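You operate a simulated robot arm through the tools that you are given. There is no shell and no other tool.

Carry out the task below with a simulated robot arm. There is one attempt and no reset: what you move stays moved.

JOB
Put things in order on the top of belt two. At the end: the white gloss meter stands where the yellow felt pad stood; the yellow felt pad stands on top of the black plate with orange tab; the grey felt wiper from the top of belt two stands on top of the white sleeve; the green leg from the top of belt two stands where the grey felt wiper stood; whatever was shut is shut again. Leave all else as you found it, and nothing knocked over.

The check looks at the end state, three seconds after you hand in, the way a careful person would. Anything else that was tipped, shoved, dropped, spilled or broken makes it a failure.

ROBOT AND FRAMES
A 6-joint arm with a two-finger parallel gripper, fixed in place. Base frame: the origin is at the foot of the arm, x ahead of it, y to its left, z up; the work surface is at about z = 0. Readings come in m, rad, newtons and seconds.
With the tool pointing down near the work surface it reaches from about 0.18 to 0.46 m from the base axis. Its first joint turns from -1.222 to 1.222 rad. Payload 1.9 kg.
Tool frame: the origin (TCP) lies between the finger pads and is the grasp point; the fingertips stand 0.023 m ahead of it; z points along the fingers, y is the line along which they close. The gripper opens to 0.094 m. The fingers are 0.038 m wide and 0.01 m thick; the gripper's body (0.054 by 0.096 m) begins 0.039 m behind the TCP.
Orientation is that of the tool frame in the base frame, as a unit quaternion [x, y, z, w]. With the fingers straight down and closing along the base's y, the tool's x points along the base's -x, its y along +y and its z along -z.

CONTROLS
- The arm moves only by the tool nudge_tool. Its argument "increments" is a list of rows, each a list of 7 numbers: the shift along the tool's x, y, z in m, then the turn, a rotation vector about the tool's x, y, z in rad, then the gripper command, from -1 (shut) to 1 (fully open), values between in proportion. In form: [[x, y, z, ax, ay, az, fingers], ...]. A call has 1 to 20 rows; each row is the pose to reach, as a shift and turn from the pose commanded when the call began, along the tool's axes at that moment. A row lasts 0.2 s, in which the tool goes at most 0.05 m and 0.15 rad; a call with a longer step from one row to the next is refused whole, and so is a gripper value outside its range. A pose out of reach is approached as far as the arm can. The call stops where the force on the tool passes 40 N (or 10 N more than at its start, if that is more) or the arm is blocked; 0.2 s more then pass. Each finger travels about 0.108 m/s and halts on what it meets, pressing with about 24 N; the grip force reading is that of the motor and also rises with nothing between the fingers. The clock runs only during rows and for 0.2 s after the last one: add rows that repeat a pose to give the fingers time. It gives the time, the measured TCP pose, the force on the tool (base axes), the opening and the grip force at its end, in the units of the frame above (readings bear some noise), with the torque about the TCP (base axes, N m) and any sound that the robot's microphone picked up, and new pictures: "show" is both (left out), scene, wrist or none.
- Cameras (640 x 400 px; columns grow to the right, rows downward): "scene" is fixed at [0.0731, 0.346, 0.4119]; the picture's right is [-0.41, -0.91, 0.00], its down [-0.63, 0.28, -0.73] and it looks along [0.66, -0.30, -0.69] (base axes); focal length 214 px, centre (320, 200). "wrist" rides on the gripper at [0.086, 0.016, -0.074] in the tool frame; the picture's right is [-0.18, 0.98, 0.00], its down [-0.58, -0.11, -0.81] and it looks along [-0.79, -0.15, 0.59] (tool axes); focal length 243 px, centre (320, 200).
- pixel_to_xyz(camera, pixels): for up to 12 pixels [column, row] of the newest picture of that camera ("zoom" is the newest enlarged one), the place [x, y, z] in the base frame of the surface seen there, good to about 0.002 m. No time passes.
- close_up(camera, box): a new picture of the part [left, top, right, bottom] of that camera's present view, enlarged. No time passes.
- hand_in(): hands the job in; it is judged then, once.

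Unless the task says otherwise, let go and move clear before handing in.

The tools are called after "Request:" as name(argument=value, ...) on one line, values as JSON. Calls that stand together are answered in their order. nudge_tool: Moves the arm, as the interface text tells. Its arguments: {"type":"object","properties":{"increments":{"type":"array","items":{"type":"array","items":{"type":"number"}}},"show":{"type":"string","enum":["both","scene","wrist","none"]}},"required":["increments"]} The other tools are called the same way: pixel_to_xyz (camera, pixels) gives the place of the surface under pixels of a picture; close_up (camera, box) takes an enlarged picture of a part of a camera's view; hand_in () hands the job in.

At the start:

```text
t: 0.0
ee_pos: [0.3252, 0.0168, 0.3091]
ee_rot: [0.0, 1.0, 0.0, 0.0]
force: [-0.3, 0.3, 0.2]
wrist_torque: [0.0, -0.01, 0.0]
gripper_width: 0.094
grip_force: 0.1
```

scene: 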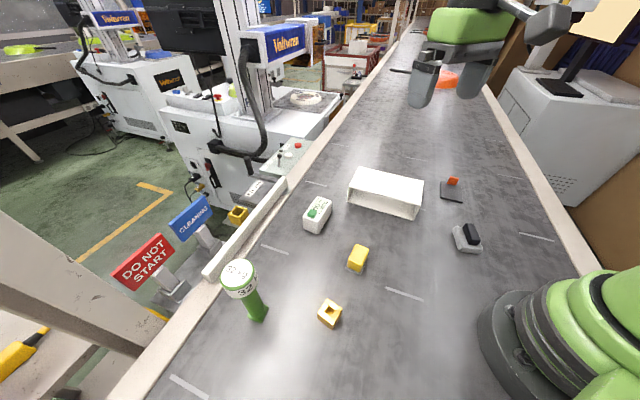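
wrist: 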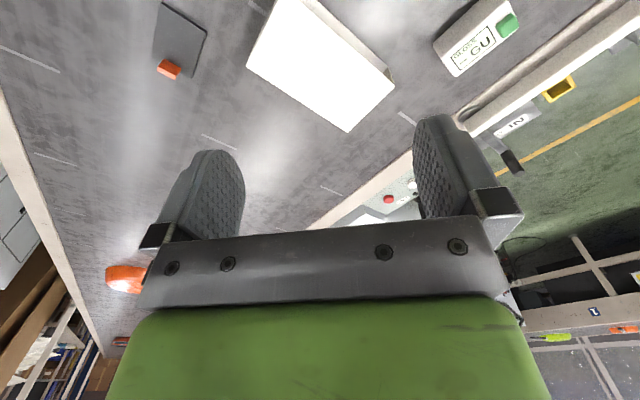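

The scene picture shows a green-capped leg near (250,290), a yellow block (358,258), a yellow holed piece (330,313), a white device (318,214), a white sleeve (385,192), a black plate with orange tab (452,190) and a grey wiper (466,238). I will take enlarged pictures to identify them before moving.

Request:
close_up(camera="scene", box=[200, 150, 360, 250])

Request:
close_up(camera="scene", box=[340, 150, 500, 250])

Request:
close_up(camera="scene", box=[210, 240, 400, 360])

Request:
pixel_to_xyz(camera="scene", pixels=[[358, 249], [330, 310], [240, 275], [258, 312], [318, 214], [385, 182], [452, 197], [453, 181], [466, 232], [466, 250], [387, 208], [356, 268]])

```text
4.00 times, centred on (280, 200) of scene
```

zoom: 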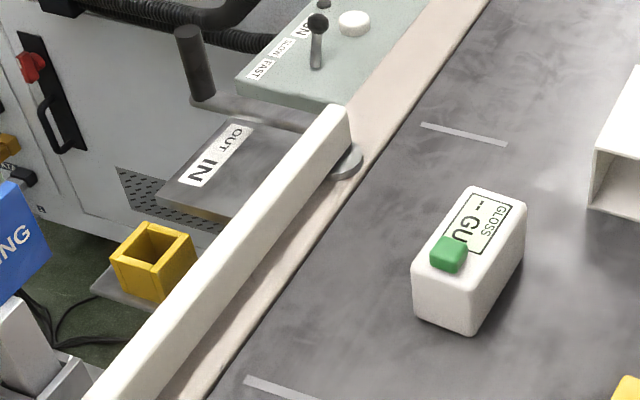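

```text
4.00 times, centred on (420, 200) of scene
```

zoom: 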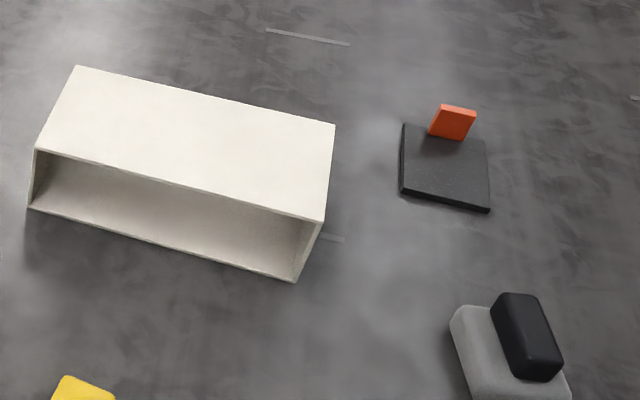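

```text
3.33 times, centred on (305, 300) of scene
```

zoom: 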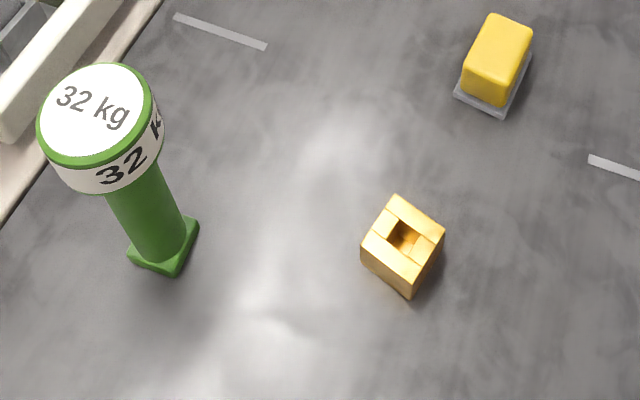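

```text
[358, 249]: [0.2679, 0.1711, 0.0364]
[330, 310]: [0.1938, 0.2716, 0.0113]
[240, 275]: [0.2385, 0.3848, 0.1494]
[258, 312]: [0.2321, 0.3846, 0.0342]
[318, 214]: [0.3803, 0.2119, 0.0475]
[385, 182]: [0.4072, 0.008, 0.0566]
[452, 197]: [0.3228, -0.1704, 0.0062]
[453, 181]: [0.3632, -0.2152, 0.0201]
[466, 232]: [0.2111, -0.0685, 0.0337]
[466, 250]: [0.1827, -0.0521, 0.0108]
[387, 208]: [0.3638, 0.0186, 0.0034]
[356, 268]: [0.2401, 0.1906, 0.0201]
```

The enlarged views show a gloss meter with a green button, the yellow pad on a grey base, the plate with its upright orange tab, the wiper with a black handle, and a tall green leg labelled "32 kg". I will measure each object's outline more exactly, starting with the yellow pad.

Request:
close_up(camera="scene", box=[326, 235, 390, 275])

Request:
close_up(camera="scene", box=[0, 0, 320, 200])

Request:
close_up(camera="scene", box=[320, 0, 640, 200])

Request:
close_up(camera="scene", box=[435, 215, 499, 255])

```text
10.00 times, centred on (358, 255) of scene
```

zoom: 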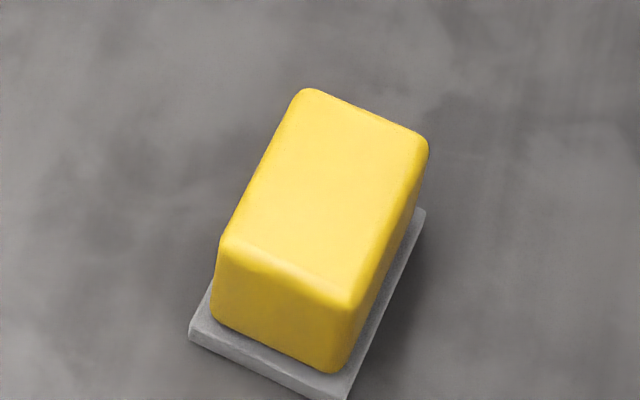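

```text
2.00 times, centred on (160, 100) of scene
```

zoom: 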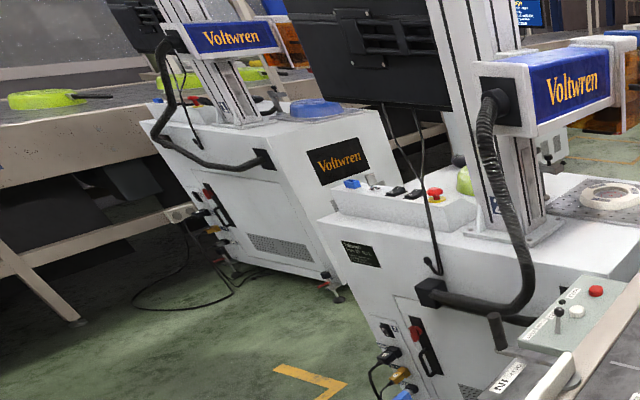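

```text
2.00 times, centred on (480, 100) of scene
```

zoom: 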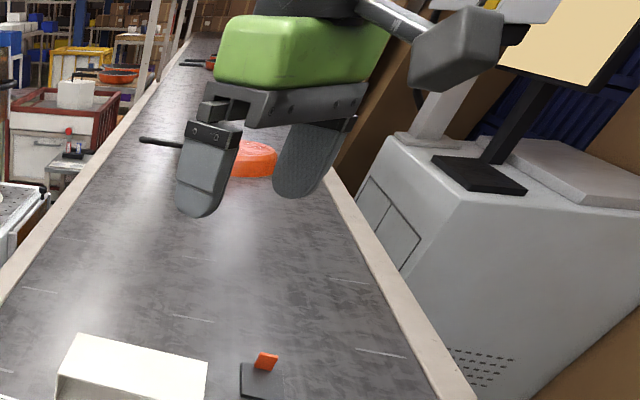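

```text
10.00 times, centred on (467, 235) of scene
```

zoom: 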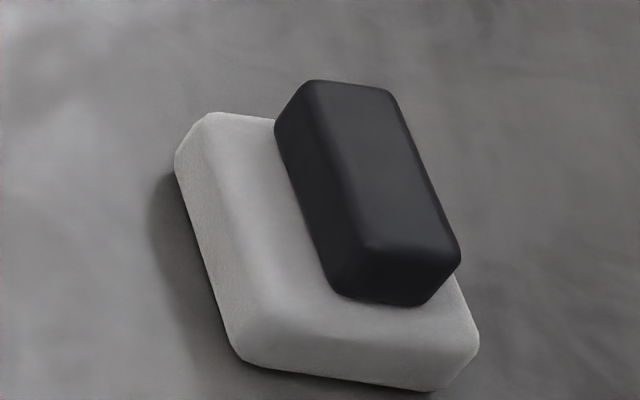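

The newest zoom shows the wiper, with its grey block spanning (175,110)-(480,390) and an off-centre black handle. I will read surface points on it.

Request:
pixel_to_xyz(camera="zoom", pixels=[[215, 125], [180, 160], [265, 325], [240, 355], [465, 330], [435, 385], [315, 90], [385, 95], [455, 255], [365, 240], [345, 290], [415, 300]])

Request:
pixel_to_xyz(camera="scene", pixels=[[357, 246], [350, 261], [364, 266], [368, 250], [346, 269], [359, 274], [358, 246], [367, 257]])

```text
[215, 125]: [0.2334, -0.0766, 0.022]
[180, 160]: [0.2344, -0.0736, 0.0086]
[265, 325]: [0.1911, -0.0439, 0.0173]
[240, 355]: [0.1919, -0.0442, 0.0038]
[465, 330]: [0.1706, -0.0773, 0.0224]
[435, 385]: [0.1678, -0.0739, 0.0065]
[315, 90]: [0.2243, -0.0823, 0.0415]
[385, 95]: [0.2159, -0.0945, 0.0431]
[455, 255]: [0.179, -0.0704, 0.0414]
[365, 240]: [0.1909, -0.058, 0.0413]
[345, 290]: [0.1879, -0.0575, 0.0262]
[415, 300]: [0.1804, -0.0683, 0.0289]
```

```text
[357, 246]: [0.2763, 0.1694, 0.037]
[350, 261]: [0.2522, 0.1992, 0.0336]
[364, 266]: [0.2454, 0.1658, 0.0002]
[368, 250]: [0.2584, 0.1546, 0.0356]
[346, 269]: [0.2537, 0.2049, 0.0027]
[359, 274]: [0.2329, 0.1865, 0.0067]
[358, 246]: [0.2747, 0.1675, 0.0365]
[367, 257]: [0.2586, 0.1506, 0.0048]
```

The wiper is about 0.052 x 0.039 m, centred near (0.201,-0.074), with a handle topping out at z≈0.042. Next I'll measure the pad, gloss meter, sleeve, plate and leg corners from the scene picture using fractional pixels.

Request:
pixel_to_xyz(camera="scene", pixels=[[356.8, 245], [367.7, 249.3], [361, 264], [349, 259.5], [345.8, 268.3], [360.7, 274.3], [368, 256.8], [351, 269], [360, 272]])

Request:
pixel_to_xyz(camera="scene", pixels=[[318, 198.5], [329.5, 201.8], [317.3, 221.5], [305, 217.3], [304.5, 228], [316, 233], [330, 213], [310, 215], [311, 211], [324, 206]])

Request:
pixel_to_xyz(camera="scene", pixels=[[360, 167.8], [423, 182], [420, 204.5], [350, 187], [348, 201.8], [413.5, 219.8], [360, 200], [400, 212]])

Request:
pixel_to_xyz(camera="scene", pixels=[[441.5, 182.5], [461, 185], [462, 201.5], [440.7, 197], [450.5, 177], [458.3, 178], [455, 184], [448.5, 182.5], [452, 186], [440, 198], [452, 192]])

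Request:
pixel_to_xyz(camera="scene", pixels=[[222, 275], [248, 266], [240, 260], [233, 289], [250, 289], [240, 297], [255, 300], [249, 315], [260, 321], [269, 306], [260, 300], [238, 284]])

Request:
close_up(camera="scene", box=[205, 250, 301, 330])

```text
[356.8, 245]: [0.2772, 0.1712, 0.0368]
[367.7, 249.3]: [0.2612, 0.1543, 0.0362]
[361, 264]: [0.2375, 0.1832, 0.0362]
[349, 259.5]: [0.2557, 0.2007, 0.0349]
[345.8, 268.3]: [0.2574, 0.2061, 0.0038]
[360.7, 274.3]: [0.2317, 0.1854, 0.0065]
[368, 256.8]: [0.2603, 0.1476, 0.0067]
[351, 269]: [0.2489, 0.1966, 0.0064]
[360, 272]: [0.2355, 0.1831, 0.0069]
```

```text
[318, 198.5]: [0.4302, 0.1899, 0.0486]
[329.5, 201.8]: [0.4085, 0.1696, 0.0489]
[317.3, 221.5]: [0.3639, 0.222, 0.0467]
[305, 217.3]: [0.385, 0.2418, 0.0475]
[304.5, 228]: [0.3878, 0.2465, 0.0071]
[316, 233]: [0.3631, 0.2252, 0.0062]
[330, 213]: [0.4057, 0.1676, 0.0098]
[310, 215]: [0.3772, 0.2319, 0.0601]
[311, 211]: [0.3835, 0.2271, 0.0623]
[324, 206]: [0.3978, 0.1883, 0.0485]
```

```text
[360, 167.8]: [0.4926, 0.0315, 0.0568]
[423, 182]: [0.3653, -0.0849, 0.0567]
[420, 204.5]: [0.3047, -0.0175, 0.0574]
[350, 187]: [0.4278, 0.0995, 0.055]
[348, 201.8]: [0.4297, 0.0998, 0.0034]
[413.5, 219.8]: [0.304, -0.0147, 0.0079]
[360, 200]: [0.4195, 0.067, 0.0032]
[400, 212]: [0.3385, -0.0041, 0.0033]
```

```text
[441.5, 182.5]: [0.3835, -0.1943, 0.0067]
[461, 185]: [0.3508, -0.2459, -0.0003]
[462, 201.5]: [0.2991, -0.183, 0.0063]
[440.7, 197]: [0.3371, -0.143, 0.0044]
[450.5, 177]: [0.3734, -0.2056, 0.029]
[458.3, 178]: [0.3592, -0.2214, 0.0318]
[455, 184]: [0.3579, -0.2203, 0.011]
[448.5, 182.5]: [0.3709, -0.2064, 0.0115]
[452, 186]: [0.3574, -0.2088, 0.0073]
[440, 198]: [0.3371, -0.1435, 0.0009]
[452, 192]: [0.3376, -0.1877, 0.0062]
```

```text
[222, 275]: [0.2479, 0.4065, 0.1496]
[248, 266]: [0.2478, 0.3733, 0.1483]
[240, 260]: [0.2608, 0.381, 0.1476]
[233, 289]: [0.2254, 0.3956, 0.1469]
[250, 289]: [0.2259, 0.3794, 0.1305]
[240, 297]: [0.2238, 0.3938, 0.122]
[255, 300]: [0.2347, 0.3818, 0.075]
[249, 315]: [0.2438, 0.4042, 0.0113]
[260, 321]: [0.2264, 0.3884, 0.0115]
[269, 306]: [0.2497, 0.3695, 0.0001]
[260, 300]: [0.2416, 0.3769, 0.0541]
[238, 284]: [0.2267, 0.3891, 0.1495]
```

```text
5.00 times, centred on (253, 290) of scene
```

zoom: 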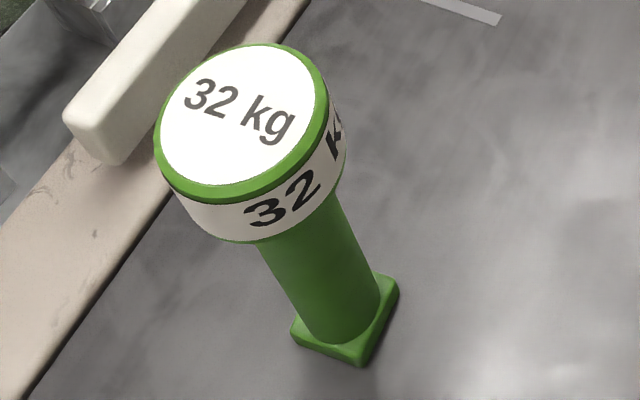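

All positions are now measured: the pad centre is about (0.258,0.177), with its long axis at about -52°. I'll move above it at z≈0.16, turn the fingers to close across its short side, and check with the wrist camera.

Request:
nudge_tool(increments=[[0.0084, 0.02, 0.01875, 0, 0, 0.1145, 1], [0.0168, 0.04, 0.0375, 0, 0, 0.229, 1], [0.0252, 0.06, 0.05625, 0, 0, 0.3435, 1], [0.0336, 0.08, 0.075, 0, 0, 0.458, 1], [0.042, 0.1, 0.09375, 0, 0, 0.5725, 1], [0.0504, 0.12, 0.1125, 0, 0, 0.687, 1], [0.0588, 0.14, 0.13125, 0, 0, 0.8015, 1], [0.0672, 0.16, 0.15, 0, 0, 0.916, 1], [0.0672, 0.16, 0.15, 0, 0, 0.916, 1]], show="both")

```text
t: 2.0
ee_pos: [0.2574, 0.1801, 0.1595]
ee_rot: [0.443, 0.896, 0.0, -0.001]
force: [-0.2, -0.4, -1.3]
wrist_torque: [-0.01, -0.05, -0.04]
gripper_width: 0.0939
grip_force: 0.0
```

scene: 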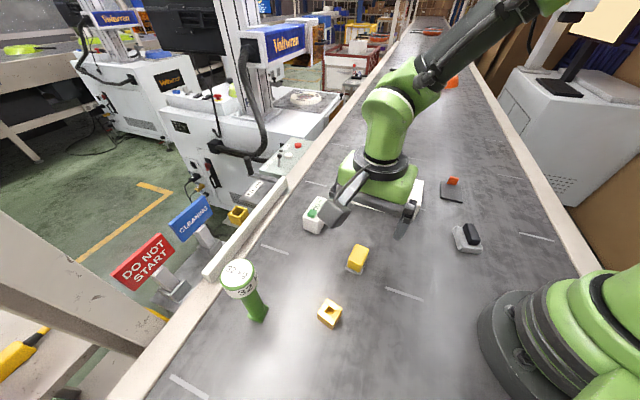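
wrist: 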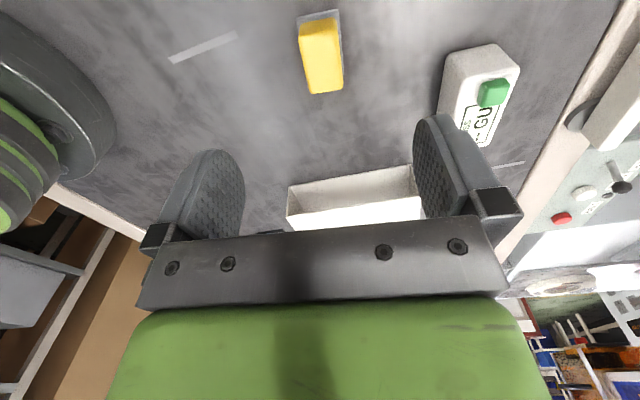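

The TCP sits above the pad, which appears at (322,55) in the wrist picture, right where the point below the TCP should project. I'll zoom in and measure the pad and gloss meter from here to refine the alignment.

Request:
close_up(camera="wrist", box=[256, 0, 384, 80])

Request:
pixel_to_xyz(camera="wrist", pixels=[[301, 27], [337, 22], [341, 80], [309, 84], [299, 15], [338, 11], [321, 55], [312, 92], [342, 88]])

Request:
pixel_to_xyz(camera="wrist", pixels=[[450, 60], [497, 46], [518, 70], [488, 145], [440, 115], [445, 70], [492, 92]])

```text
5.00 times, centred on (320, 40) of wrist
```

zoom: 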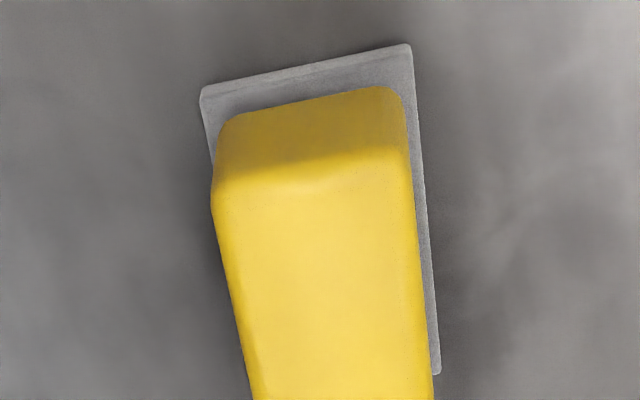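

```text
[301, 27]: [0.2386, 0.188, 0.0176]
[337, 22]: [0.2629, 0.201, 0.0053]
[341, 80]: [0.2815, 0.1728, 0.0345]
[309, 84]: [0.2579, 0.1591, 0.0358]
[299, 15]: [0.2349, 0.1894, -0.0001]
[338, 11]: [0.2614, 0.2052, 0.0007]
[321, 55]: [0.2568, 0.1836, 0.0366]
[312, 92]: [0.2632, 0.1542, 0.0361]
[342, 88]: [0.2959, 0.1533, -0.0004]
```

```text
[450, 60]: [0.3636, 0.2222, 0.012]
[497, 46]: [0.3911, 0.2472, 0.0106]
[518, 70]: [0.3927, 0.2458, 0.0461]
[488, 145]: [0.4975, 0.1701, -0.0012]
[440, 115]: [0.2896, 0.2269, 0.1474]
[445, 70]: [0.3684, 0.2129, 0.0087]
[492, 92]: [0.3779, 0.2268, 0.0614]
```

The pad looks close to aligned, and I want an exact axis angle. I'll read points along its yellow top edges in the wrist view.

Request:
pixel_to_xyz(camera="wrist", pixels=[[300.5, 42], [304, 60], [308, 80], [310.5, 90], [337.5, 34], [338.5, 50], [340, 65], [341, 80], [339, 88], [320, 38], [320, 90], [326, 92]])

Request:
pixel_to_xyz(camera="zoom", pixels=[[205, 100], [408, 50], [210, 92], [402, 48], [436, 370], [428, 250], [418, 120]])

```text
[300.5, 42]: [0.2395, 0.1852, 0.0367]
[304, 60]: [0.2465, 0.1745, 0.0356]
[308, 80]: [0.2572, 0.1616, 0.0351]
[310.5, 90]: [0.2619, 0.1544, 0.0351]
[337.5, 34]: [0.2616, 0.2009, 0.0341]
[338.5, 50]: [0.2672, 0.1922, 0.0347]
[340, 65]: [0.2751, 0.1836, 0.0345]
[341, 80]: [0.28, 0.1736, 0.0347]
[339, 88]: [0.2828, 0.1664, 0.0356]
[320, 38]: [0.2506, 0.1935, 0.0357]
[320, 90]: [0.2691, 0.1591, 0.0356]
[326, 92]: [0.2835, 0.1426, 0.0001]
```

```text
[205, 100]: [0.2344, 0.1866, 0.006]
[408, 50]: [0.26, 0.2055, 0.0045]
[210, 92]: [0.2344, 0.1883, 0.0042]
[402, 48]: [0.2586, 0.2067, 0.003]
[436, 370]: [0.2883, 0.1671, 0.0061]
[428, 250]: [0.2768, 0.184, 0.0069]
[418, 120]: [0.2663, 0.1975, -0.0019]
```

The pad's long axis is near -55° and its centre near (0.260,0.177), so I'll trim the position, turn slightly and go down to z≈0.034 with the fingers open.

Request:
nudge_tool(increments=[[-0.0025, 0.001, 0.0, 0, 0, 0.044, 1], [-0.0025, 0.001, 0.03, 0, 0, 0.044, 1], [-0.0025, 0.001, 0.06, 0, 0, 0.044, 1], [-0.0025, 0.001, 0.085, 0, 0, 0.044, 1], [-0.0025, 0.001, 0.105, 0, 0, 0.044, 1], [-0.0025, 0.001, 0.117, 0, 0, 0.044, 1], [-0.0025, 0.001, 0.125, 0, 0, 0.044, 1], [-0.0025, 0.001, 0.125, 0, 0, 0.044, 1]], show="both")

```text
t: 3.8
ee_pos: [0.2615, 0.174, 0.034]
ee_rot: [0.462, 0.887, 0.0, 0.0]
force: [-0.4, -0.2, -0.5]
wrist_torque: [0.04, 0.01, 0.0]
gripper_width: 0.0941
grip_force: 0.1
```

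scene: 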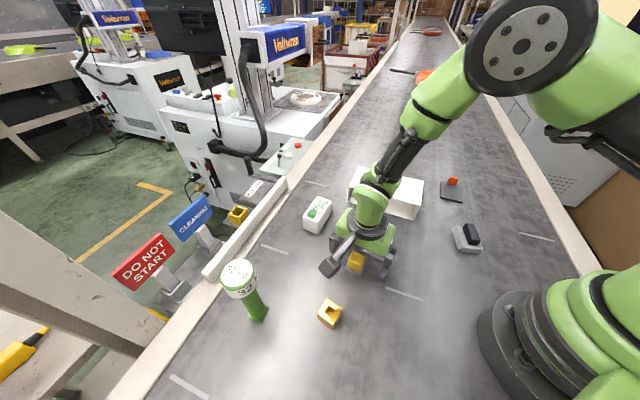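
wrist: 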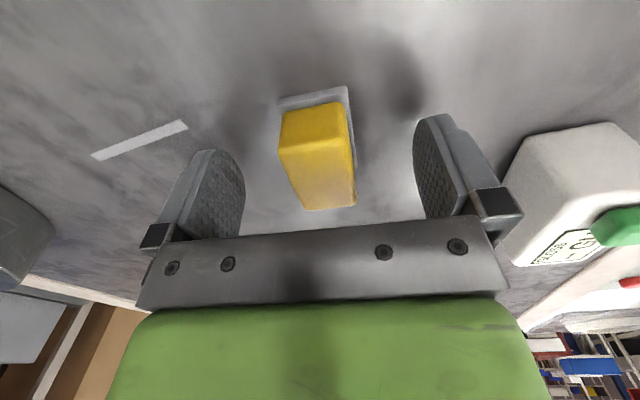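

The pad sits between the open fingers, spanning columns 280–357, with the fingers at about 240 and 415. I'll close on it.

Request:
nudge_tool(increments=[[0, 0, 0, 0, 0, 0, -1], [0, 0, 0, 0, 0, 0, -1], [0, 0, 0, 0, 0, 0, -1], [0, 0, 0, 0, 0, 0, -1]], show="wrist")

```text
t: 4.8
ee_pos: [0.262, 0.1752, 0.0331]
ee_rot: [0.462, 0.887, 0.0, 0.0]
force: [-1.1, -0.1, 0.1]
wrist_torque: [-0.02, 0.05, 0.01]
gripper_width: 0.0297
grip_force: 24.3
```

wrist: 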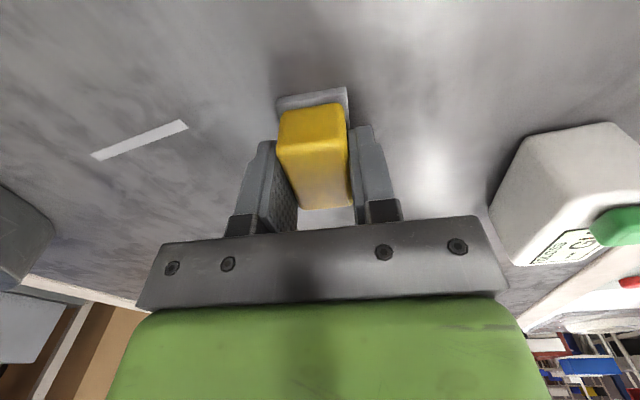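

The grip holds at 0.0297 m wide with 24 N. Before lifting, I'll read the pad's corners once more to record where it stood and its offset from the tool.

Request:
pixel_to_xyz(camera="wrist", pixels=[[279, 142], [346, 136], [351, 198], [303, 206], [278, 102], [347, 90], [352, 125], [312, 175]])

Request:
close_up(camera="wrist", box=[230, 70, 390, 230])

```text
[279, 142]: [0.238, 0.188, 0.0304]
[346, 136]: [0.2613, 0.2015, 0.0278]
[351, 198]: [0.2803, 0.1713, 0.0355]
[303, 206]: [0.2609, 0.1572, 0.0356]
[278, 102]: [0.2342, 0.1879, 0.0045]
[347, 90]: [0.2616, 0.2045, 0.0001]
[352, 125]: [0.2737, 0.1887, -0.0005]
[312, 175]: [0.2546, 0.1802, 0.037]
```

```text
2.50 times, centred on (310, 150) of wrist
```

zoom: 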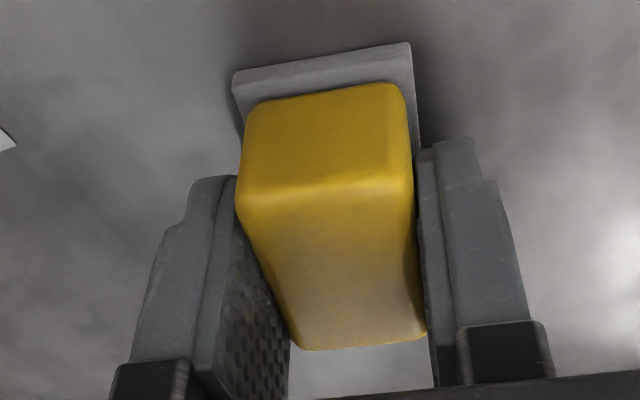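

The pad stood at about (0.260,0.177) and is firmly held. I'll lift it, carry it above the sleeve height to over the plate, turn it to match the plate's axis, and look again.

Request:
nudge_tool(increments=[[0, 0, -0.015, 0, 0, 0, -1], [0, 0, -0.045, 0, 0, 0, -1], [0, 0, -0.085, 0, 0, 0, -1], [0, 0, -0.12, 0, 0, 0, -1], [-0.0341, -0.01436, -0.12, 0, 0, 0, -1], [-0.0682, -0.02872, -0.12, 0, 0, 0, -1], [-0.1023, -0.04308, -0.12, 0, 0, 0, -1], [-0.1364, -0.05744, -0.12, 0, 0, -0.02, -1], [-0.1705, -0.0718, -0.12, 0, 0, -0.04, -1], [-0.2046, -0.08616, -0.12, 0, 0, -0.06, -1], [-0.2387, -0.10052, -0.12, 0, 0, -0.08, -1], [-0.2728, -0.11488, -0.12, 0, 0, -0.1, -1], [-0.3069, -0.12924, -0.12, 0, 0, -0.122, -1], [-0.3409, -0.1436, -0.12, 0, 0, -0.122, -1], [-0.3409, -0.1436, -0.12, 0, 0, -0.122, -1]], show="both")

```text
t: 8.0
ee_pos: [0.3367, -0.1859, 0.1517]
ee_rot: [0.407, 0.914, 0.0, 0.0]
force: [-0.4, -0.6, -1.6]
wrist_torque: [0.03, 0.03, -0.01]
gripper_width: 0.0296
grip_force: 24.1
```

scene: 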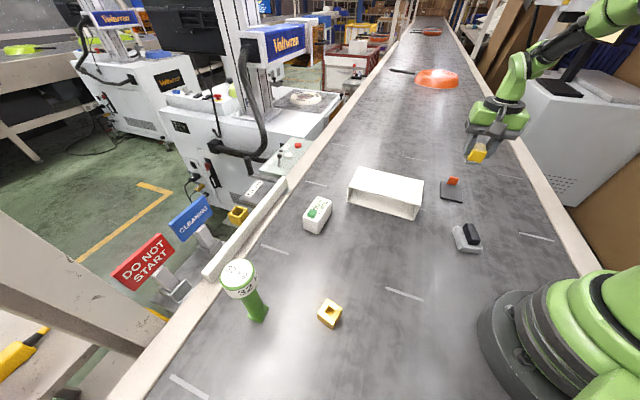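
wrist: 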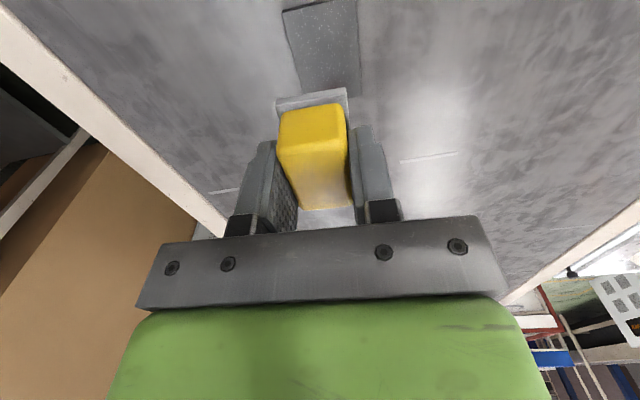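

The pad is over the plate, whose near corner shows at (283,10) and whose edges run down to about (300,92) and (361,96). I'll measure those edges from this view.

Request:
pixel_to_xyz(camera="wrist", pixels=[[285, 13], [290, 40], [298, 80], [355, 2], [358, 40], [360, 80], [320, 6], [325, 50], [300, 93], [279, 108], [346, 94]])

Request:
close_up(camera="wrist", box=[240, 0, 400, 100])

Request:
close_up(camera="scene", box=[410, 130, 506, 206])

```text
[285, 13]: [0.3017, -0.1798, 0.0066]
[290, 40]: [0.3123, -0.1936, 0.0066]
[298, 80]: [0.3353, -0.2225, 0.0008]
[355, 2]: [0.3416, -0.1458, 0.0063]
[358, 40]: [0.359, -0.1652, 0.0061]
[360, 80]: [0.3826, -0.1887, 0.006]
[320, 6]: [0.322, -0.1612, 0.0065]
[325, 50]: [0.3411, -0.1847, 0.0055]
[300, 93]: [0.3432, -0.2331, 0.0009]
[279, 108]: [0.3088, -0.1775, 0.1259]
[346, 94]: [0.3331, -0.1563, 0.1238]
```

```text
4.00 times, centred on (320, 50) of wrist
```

zoom: 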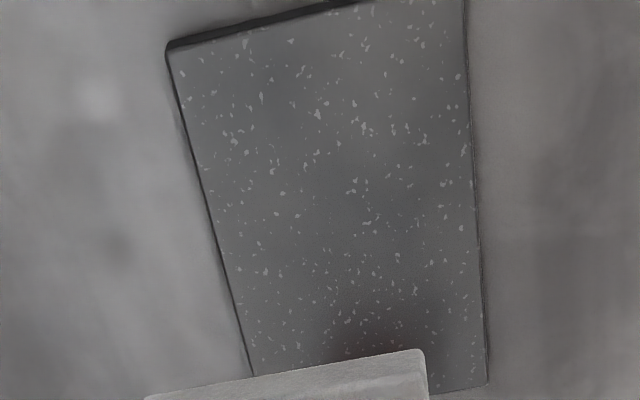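

```text
5.26 times, centred on (458, 168) of scene
```

zoom: 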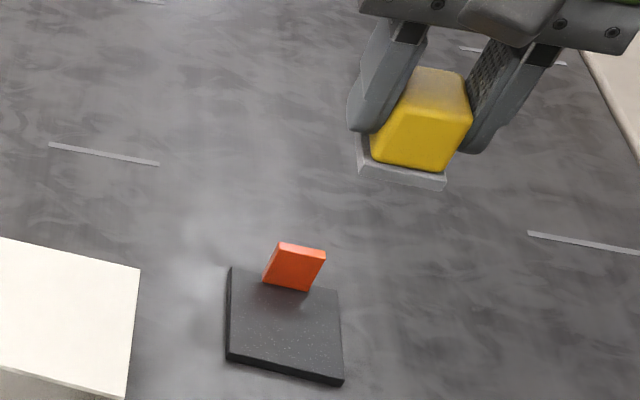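

The plate's centre is about (0.342,-0.188), its axis about -47°, and its top at z≈0.0063. The pad hangs at (0.337,-0.1845), so I'll shift about 3 mm and come down to just above the plate.

Request:
nudge_tool(increments=[[-0.0031, 0.0012, 0.0, 0, 0, -0.015, -1], [-0.0031, 0.0012, 0.03, 0, 0, -0.015, -1], [-0.0031, 0.0012, 0.06, 0, 0, -0.015, -1], [-0.0031, 0.0012, 0.085, 0, 0, -0.015, -1], [-0.0031, 0.0012, 0.1, 0, 0, -0.015, -1], [-0.0031, 0.0012, 0.107, 0, 0, -0.015, -1], [-0.0031, 0.0012, 0.107, 0, 0, -0.015, -1]], show="both")

```text
t: 9.6
ee_pos: [0.3416, -0.1873, 0.0457]
ee_rot: [0.401, 0.916, -0.001, 0.0]
force: [-0.5, -0.6, -1.0]
wrist_torque: [0.02, -0.04, 0.02]
gripper_width: 0.0297
grip_force: 24.4
```

scene: 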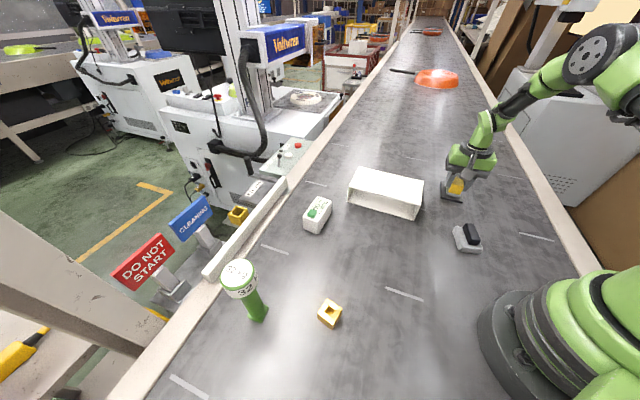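
wrist: 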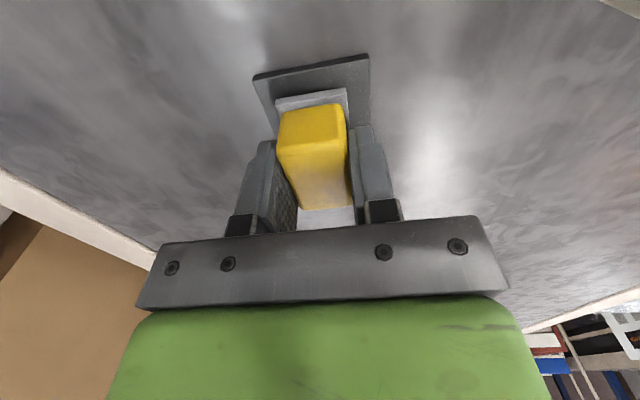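

Request:
close_up(camera="wrist", box=[230, 40, 390, 140])

Request:
close_up(camera="scene", box=[423, 160, 503, 210])

Request:
pixel_to_xyz(camera="wrist", pixels=[[256, 80], [367, 57], [278, 106], [346, 92], [275, 120], [368, 80]])

```text
4.00 times, centred on (310, 90) of wrist
```

zoom: 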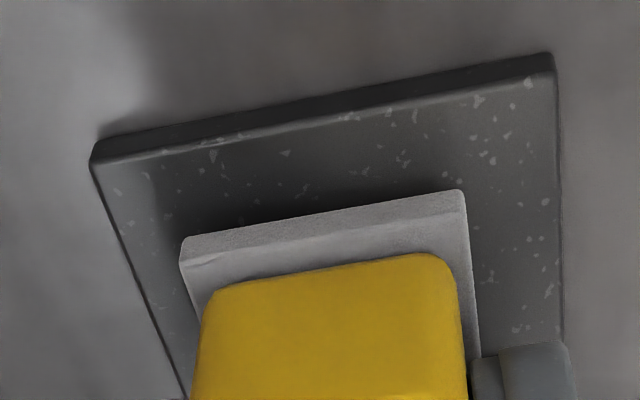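

```text
8.00 times, centred on (463, 185) of scene
```

zoom: 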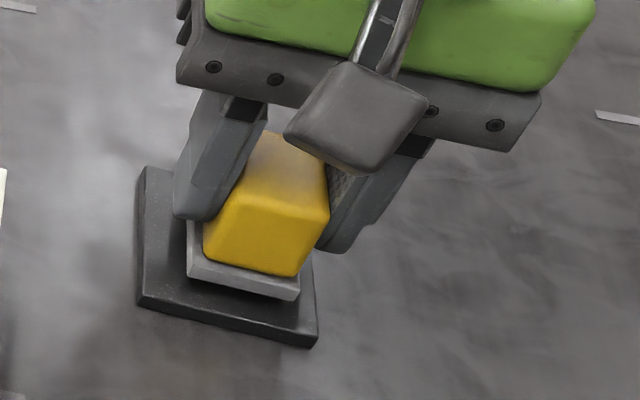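

```text
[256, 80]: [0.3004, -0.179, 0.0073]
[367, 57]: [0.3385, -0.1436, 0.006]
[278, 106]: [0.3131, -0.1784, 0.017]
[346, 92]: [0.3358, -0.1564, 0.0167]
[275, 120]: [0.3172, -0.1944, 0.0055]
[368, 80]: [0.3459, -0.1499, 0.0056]
```

The pad base (near edge at z≈0.0167, bottom about 0.010) hangs squarely inside the plate outline, a few millimetres above it and clear of the tab. I'll lower it in small steps, watching the force.

Request:
nudge_tool(increments=[[0, 0, 0.002, 0, 0, 0, -1], [0, 0, 0.004, 0, 0, 0, -1], [0, 0, 0.005, 0, 0, 0, -1], [0, 0, 0.005, 0, 0, 0, -1]], show="none")

Request:
nudge_tool(increments=[[0, 0, 0.001, 0, 0, 0, -1], [0, 0, 0.001, 0, 0, 0, -1]], show="wrist")

```text
t: 10.6
ee_pos: [0.3405, -0.1867, 0.0411]
ee_rot: [0.4, 0.916, 0.0, -0.001]
force: [0.8, 0.2, -1.5]
wrist_torque: [-0.01, 0.0, 0.0]
gripper_width: 0.0296
grip_force: 24.0
```

```text
t: 11.2
ee_pos: [0.3406, -0.1873, 0.0407]
ee_rot: [0.4, 0.916, 0.0, 0.0]
force: [0.1, 0.2, -1.0]
wrist_torque: [0.01, 0.0, -0.04]
gripper_width: 0.0298
grip_force: 23.7
```

wrist: 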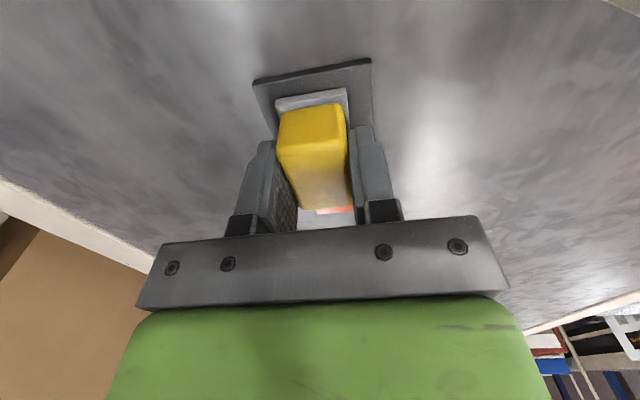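

No contact force yet, with z reading 0.0407 and the expected touch near 0.040. I'll continue down by 1 mm at a time.

Request:
nudge_tool(increments=[[0, 0, 0.001, 0, 0, 0, -1], [0, 0, 0.001, 0, 0, 0, -1]], show="none")

Request:
pixel_to_xyz(camera="wrist", pixels=[[279, 108], [346, 93], [258, 84], [362, 70], [320, 98]])

```text
t: 11.8
ee_pos: [0.3413, -0.1877, 0.0393]
ee_rot: [0.4, 0.916, -0.001, 0.0]
force: [-2.4, 0.0, 4.2]
wrist_torque: [0.01, 0.06, 0.0]
gripper_width: 0.0297
grip_force: 23.3
```

```text
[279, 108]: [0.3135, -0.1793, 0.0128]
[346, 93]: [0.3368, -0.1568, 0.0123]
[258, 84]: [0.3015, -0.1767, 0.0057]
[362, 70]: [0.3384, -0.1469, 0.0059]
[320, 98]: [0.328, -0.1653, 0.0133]
```

The force rose to +4.2 N, so the pad is now resting on the plate. I'll open the fingers partway and lift straight up.

Request:
nudge_tool(increments=[[0, 0, 0, 0, 0, 0, -0.2], [0, 0, 0, 0, 0, 0, 0.1], [0, 0, 0, 0, 0, 0, 0.1], [0, 0, -0.015, 0, 0, 0, 0.1], [0, 0, -0.05, 0, 0, 0, 0.1], [0, 0, -0.09, 0, 0, 0, 0.1], [0, 0, -0.12, 0, 0, 0, 0.1], [0, 0, -0.12, 0, 0, 0, 0.1]], show="both")

```text
t: 13.6
ee_pos: [0.3406, -0.1877, 0.1615]
ee_rot: [0.401, 0.916, 0.0, 0.0]
force: [0.4, -0.4, -0.6]
wrist_torque: [-0.01, 0.03, 0.02]
gripper_width: 0.0521
grip_force: 0.0
```

scene: 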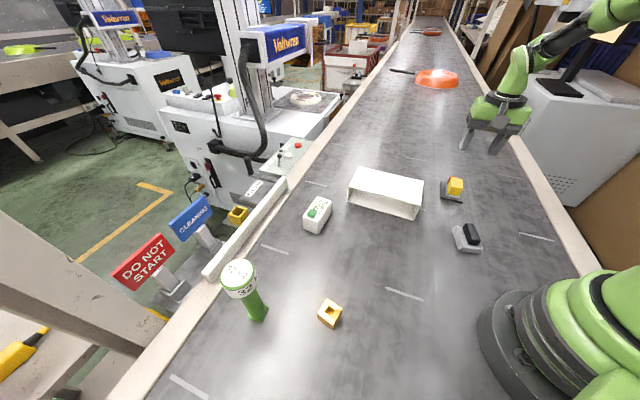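
wrist: 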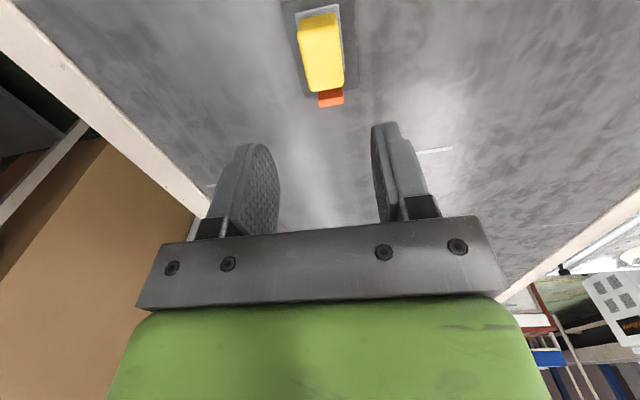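

Request:
close_up(camera="wrist", box=[256, 0, 416, 120])

Request:
close_up(camera="scene", box=[420, 165, 500, 215])

```text
3.33 times, centred on (336, 60) of wrist
```

zoom: 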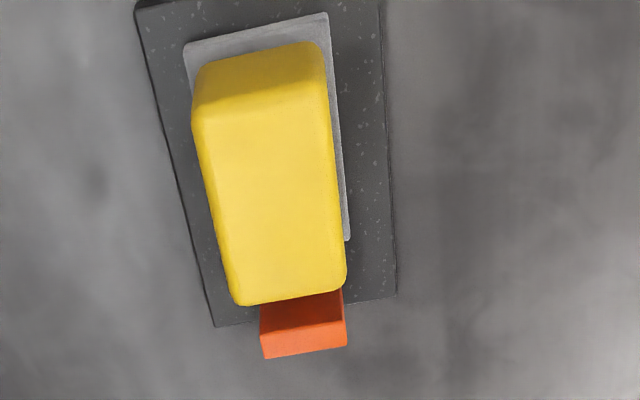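

```text
8.00 times, centred on (460, 190) of scene
```

zoom: 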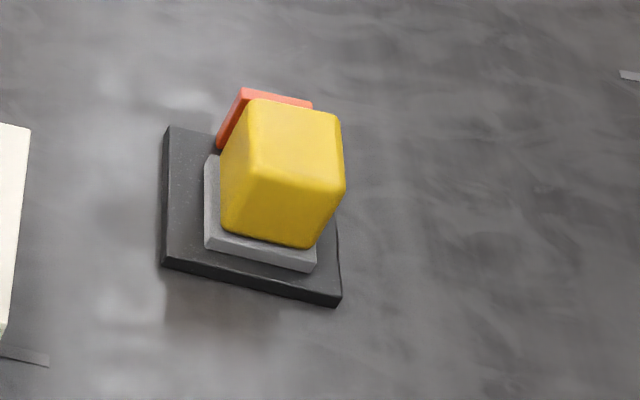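

The yellow pad stands cleanly on the plate in front of the orange tab. Next I'll move over the gloss meter near (0.397,0.206) and look with the wrist camera.

Request:
nudge_tool(increments=[[0.0228, 0.028, 0, 0, 0, 0.004, 0.5], [0.0457, 0.0561, 0, 0, 0, 0.008, 0.5], [0.0685, 0.0841, 0, 0, 0, 0.012, 0.5], [0.0913, 0.1121, 0, 0, 0, 0.016, 0.5], [0.1141, 0.1402, 0, 0, 0, 0.02, 0.5], [0.137, 0.1682, 0, 0, 0, 0.024, 0.5], [0.1598, 0.1963, 0, 0, 0, 0.028, 0.5], [0.1826, 0.2243, 0, 0, 0, 0.032, 0.5], [0.2054, 0.2523, 0, 0, 0, 0.036, 0.5], [0.2283, 0.2804, 0, 0, 0, 0.04, 0.5], [0.2511, 0.3084, 0, 0, 0, 0.04, 0.5], [0.2511, 0.3084, 0, 0, 0, 0.04, 0.5]], show="both")

```text
t: 16.2
ee_pos: [0.3987, 0.2067, 0.1589]
ee_rot: [0.418, 0.908, 0.0, 0.0]
force: [0.2, -0.5, -0.1]
wrist_torque: [-0.02, 0.02, 0.03]
gripper_width: 0.0705
grip_force: 0.0
```

scene: 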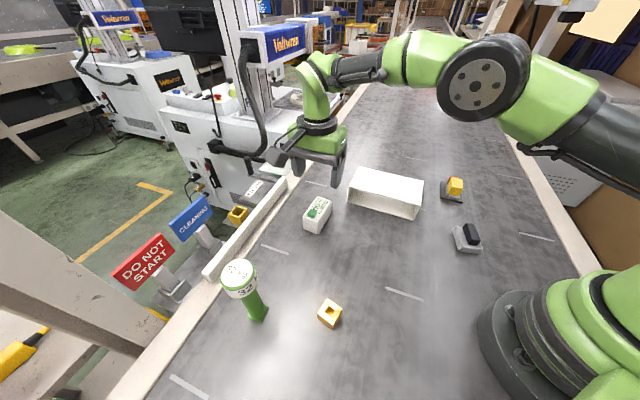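
wrist: 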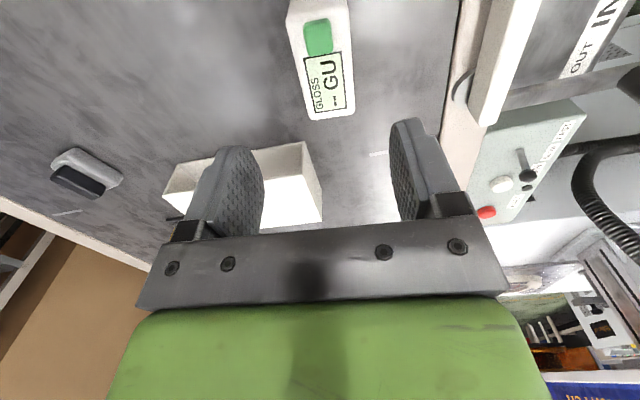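

The gloss meter appears at columns 288–355, rows 0–120, roughly under the fingers. I'll zoom and read its edge points for exact centre and angle.

Request:
close_up(camera="wrist", box=[224, 0, 416, 120])

Request:
pixel_to_xyz(camera="wrist", pixels=[[290, 20], [298, 60], [306, 100], [312, 118], [348, 10], [350, 50], [352, 90], [354, 112], [332, 117], [318, 40], [328, 80], [345, 105]])

```text
3.33 times, centred on (320, 60) of wrist
```

zoom: 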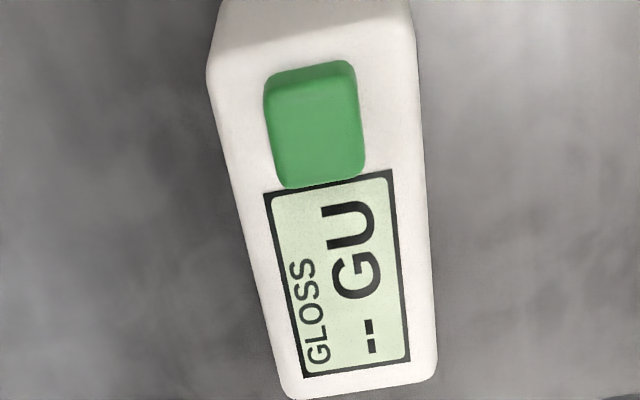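

```text
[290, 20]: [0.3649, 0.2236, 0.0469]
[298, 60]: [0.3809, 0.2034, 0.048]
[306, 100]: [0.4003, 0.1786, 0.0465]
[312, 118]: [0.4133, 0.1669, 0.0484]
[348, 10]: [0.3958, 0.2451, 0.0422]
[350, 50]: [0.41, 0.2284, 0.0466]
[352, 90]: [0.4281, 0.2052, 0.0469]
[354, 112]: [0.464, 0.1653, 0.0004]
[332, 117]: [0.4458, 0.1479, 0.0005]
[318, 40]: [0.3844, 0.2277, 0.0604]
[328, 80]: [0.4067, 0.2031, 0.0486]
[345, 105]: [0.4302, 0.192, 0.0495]
```

The gloss meter is about 0.038 m wide and 0.075 m long, centred near (0.401,0.208) at -50°, so the TCP needs a 3 mm shift along tool y. I'll go down to z≈0.036, keeping the gripper body above the green button (top 0.062).

Request:
nudge_tool(increments=[[0.0, 0.003, 0.0, 0, 0, 0.01, 0.5], [0.0, 0.003, 0.03, 0, 0, 0.01, 0.5], [0.0, 0.003, 0.06, 0, 0, 0.01, 0.5], [0.0, 0.003, 0.085, 0, 0, 0.01, 0.5], [0.0, 0.003, 0.095, 0, 0, 0.01, 0.5], [0.0, 0.003, 0.095, 0, 0, 0.01, 0.5]], show="both")

```text
t: 17.6
ee_pos: [0.3992, 0.2082, 0.0647]
ee_rot: [0.422, 0.906, 0.0, 0.0]
force: [-0.2, -0.4, 0.7]
wrist_torque: [0.04, 0.0, 0.01]
gripper_width: 0.0706
grip_force: 0.0
```

scene: 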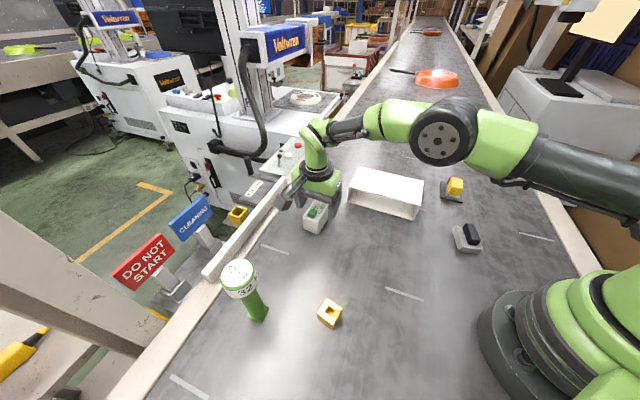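
wrist: 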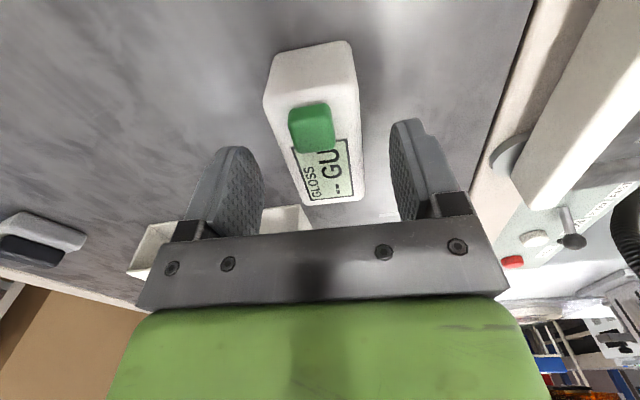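

The meter lies between the fingers (columns 265–362 against finger faces at 262 and 395). I'll check how close the white bar and belt edge are before the final descent.

Request:
pixel_to_xyz(camera="wrist", pixels=[[545, 140], [530, 200], [600, 80], [500, 150], [512, 262], [572, 240], [500, 100], [265, 95], [303, 198], [360, 185], [350, 45], [362, 200]])

Request:
close_up(camera="scene", box=[240, 120, 400, 240])

```text
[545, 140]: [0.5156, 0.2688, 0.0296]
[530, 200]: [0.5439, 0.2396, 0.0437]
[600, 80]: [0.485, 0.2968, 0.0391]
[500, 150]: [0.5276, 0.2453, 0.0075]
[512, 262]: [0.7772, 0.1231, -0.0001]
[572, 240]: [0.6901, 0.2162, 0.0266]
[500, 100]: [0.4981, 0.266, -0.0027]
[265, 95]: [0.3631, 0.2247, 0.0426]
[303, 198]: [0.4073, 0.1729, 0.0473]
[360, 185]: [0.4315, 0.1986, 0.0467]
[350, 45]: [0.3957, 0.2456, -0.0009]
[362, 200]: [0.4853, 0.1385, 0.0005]
```

```text
3.33 times, centred on (320, 180) of scene
```

zoom: 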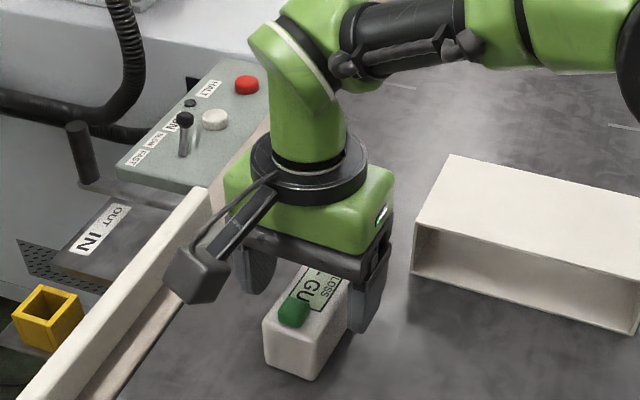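

The bar and panel are at least 8 cm from the meter, so there is clearance. I'll descend the last 29 mm and close on the meter.

Request:
nudge_tool(increments=[[0, 0, 0.012, 0, 0, 0, 0.5], [0, 0, 0.022, 0, 0, 0, 0.5], [0, 0, 0.029, 0, 0, 0, 0.5], [0, 0, 0.029, 0, 0, 0, 0.2], [0, 0, 0.029, 0, 0, 0, -0.1], [0, 0, 0.029, 0, 0, 0, -1], [0, 0, 0.029, 0, 0, 0, -1], [0, 0, 0.029, 0, 0, 0, -1]], show="wrist")

```text
t: 19.4
ee_pos: [0.3992, 0.2086, 0.0355]
ee_rot: [0.423, 0.906, 0.001, 0.001]
force: [1.2, 1.0, -0.2]
wrist_torque: [0.07, 0.06, -0.04]
gripper_width: 0.042
grip_force: 23.9
```

wrist: 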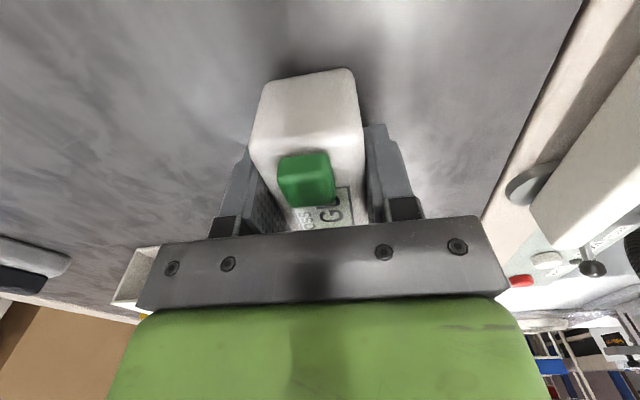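

The meter is gripped at 0.042 m with 24 N. I'll lift it 6 cm, carry it to where the pad stood at (0.260,0.177), and stop just above the belt.

Request:
nudge_tool(increments=[[0, 0, -0.01, 0, 0, 0, -1], [0, 0, -0.035, 0, 0, 0, -1], [0, 0, -0.06, 0, 0, 0, -1], [0.0134, -0.0254, -0.06, 0, 0, 0, -1], [0.0268, -0.0508, -0.06, 0, 0, 0, -1], [0.0403, -0.0763, -0.06, 0, 0, 0, -1], [0.0537, -0.1017, -0.06, 0, 0, 0, -1], [0.0671, -0.1271, -0.06, 0, 0, 0, -1], [0.0671, -0.1271, -0.06, 0, 0, 0, -1], [0.0671, -0.1271, -0.06, 0, 0, 0, -1]], show="both")

```text
t: 21.6
ee_pos: [0.2595, 0.1805, 0.0976]
ee_rot: [0.422, 0.907, 0.0, 0.0]
force: [0.4, 0.8, -2.3]
wrist_torque: [0.03, 0.03, -0.05]
gripper_width: 0.0417
grip_force: 23.9
```

scene: 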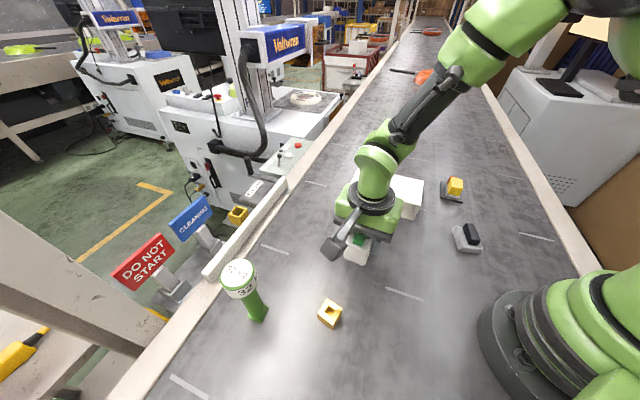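
wrist: 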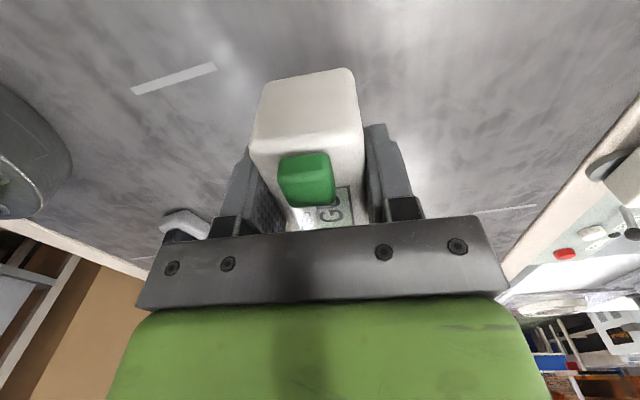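

The meter is over the target at TCP (0.2595,0.1805,0.098). I'll read its near-end corners to check where its centre will land.

Request:
pixel_to_xyz(camera="wrist", pixels=[[265, 85], [350, 72], [308, 79], [253, 145], [362, 138], [300, 150], [310, 110]])

```text
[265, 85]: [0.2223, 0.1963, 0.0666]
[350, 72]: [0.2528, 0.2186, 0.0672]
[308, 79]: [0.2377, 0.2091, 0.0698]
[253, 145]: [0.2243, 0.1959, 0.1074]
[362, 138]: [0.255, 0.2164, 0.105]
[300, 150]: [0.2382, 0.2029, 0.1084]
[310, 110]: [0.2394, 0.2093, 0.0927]
```

The meter's centre projects to about (0.262,0.180), so I'll shift about 3 mm and lower it to 4 mm above the belt, then touch down in small steps.

Request:
nudge_tool(increments=[[-0.001, -0.0025, 0.01, 0, 0, 0, -1], [-0.001, -0.0025, 0.03, 0, 0, 0, -1], [-0.001, -0.0025, 0.045, 0, 0, 0, -1], [-0.001, -0.0025, 0.053, 0, 0, 0, -1], [-0.001, -0.0025, 0.056, 0, 0, 0, -1], [-0.001, -0.0025, 0.056, 0, 0, 0, -1]], show="none")

Request:
nudge_tool(increments=[[0, 0, 0.0015, 0, 0, 0, -1], [0, 0, 0.002, 0, 0, 0, -1], [0, 0, 0.002, 0, 0, 0, -1]], show="none")

```text
t: 23.0
ee_pos: [0.2607, 0.1766, 0.0405]
ee_rot: [0.424, 0.906, 0.0, 0.0]
force: [0.7, 0.4, -2.3]
wrist_torque: [0.01, 0.01, -0.02]
gripper_width: 0.0418
grip_force: 23.3
```

```text
t: 23.8
ee_pos: [0.2577, 0.1754, 0.0378]
ee_rot: [0.422, 0.906, 0.0, 0.0]
force: [-0.2, -0.1, -2.4]
wrist_torque: [-0.01, 0.02, 0.01]
gripper_width: 0.0421
grip_force: 24.3
```

No contact yet (force still -2.4 N, the meter's weight). I'll step down another millimetre at a time.

Request:
nudge_tool(increments=[[0, 0, 0.001, 0, 0, 0, -1], [0, 0, 0.001, 0, 0, 0, -1]], show="none")

Request:
nudge_tool(increments=[[0, 0, 0.001, 0, 0, 0, -1], [0, 0, 0.001, 0, 0, 0, -1]], show="wrist")

```text
t: 24.4
ee_pos: [0.2585, 0.1752, 0.0361]
ee_rot: [0.422, 0.907, 0.0, 0.0]
force: [0.6, 0.1, -2.3]
wrist_torque: [-0.01, 0.01, 0.0]
gripper_width: 0.0418
grip_force: 24.2
```

```text
t: 25.0
ee_pos: [0.2572, 0.1756, 0.0379]
ee_rot: [0.423, 0.906, 0.0, 0.001]
force: [-2.4, -6.9, 16.2]
wrist_torque: [-0.08, 0.11, 0.11]
gripper_width: 0.0417
grip_force: 24.2
```

wrist: 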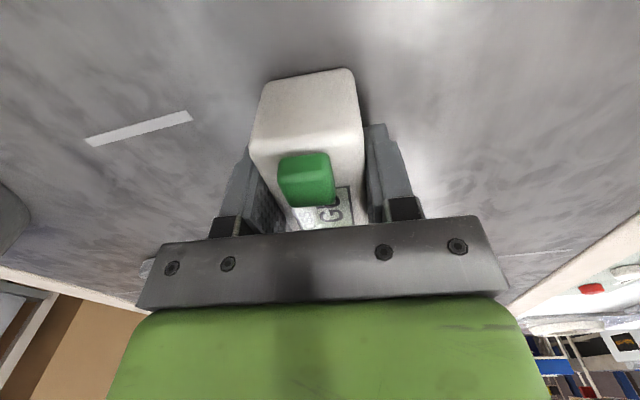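

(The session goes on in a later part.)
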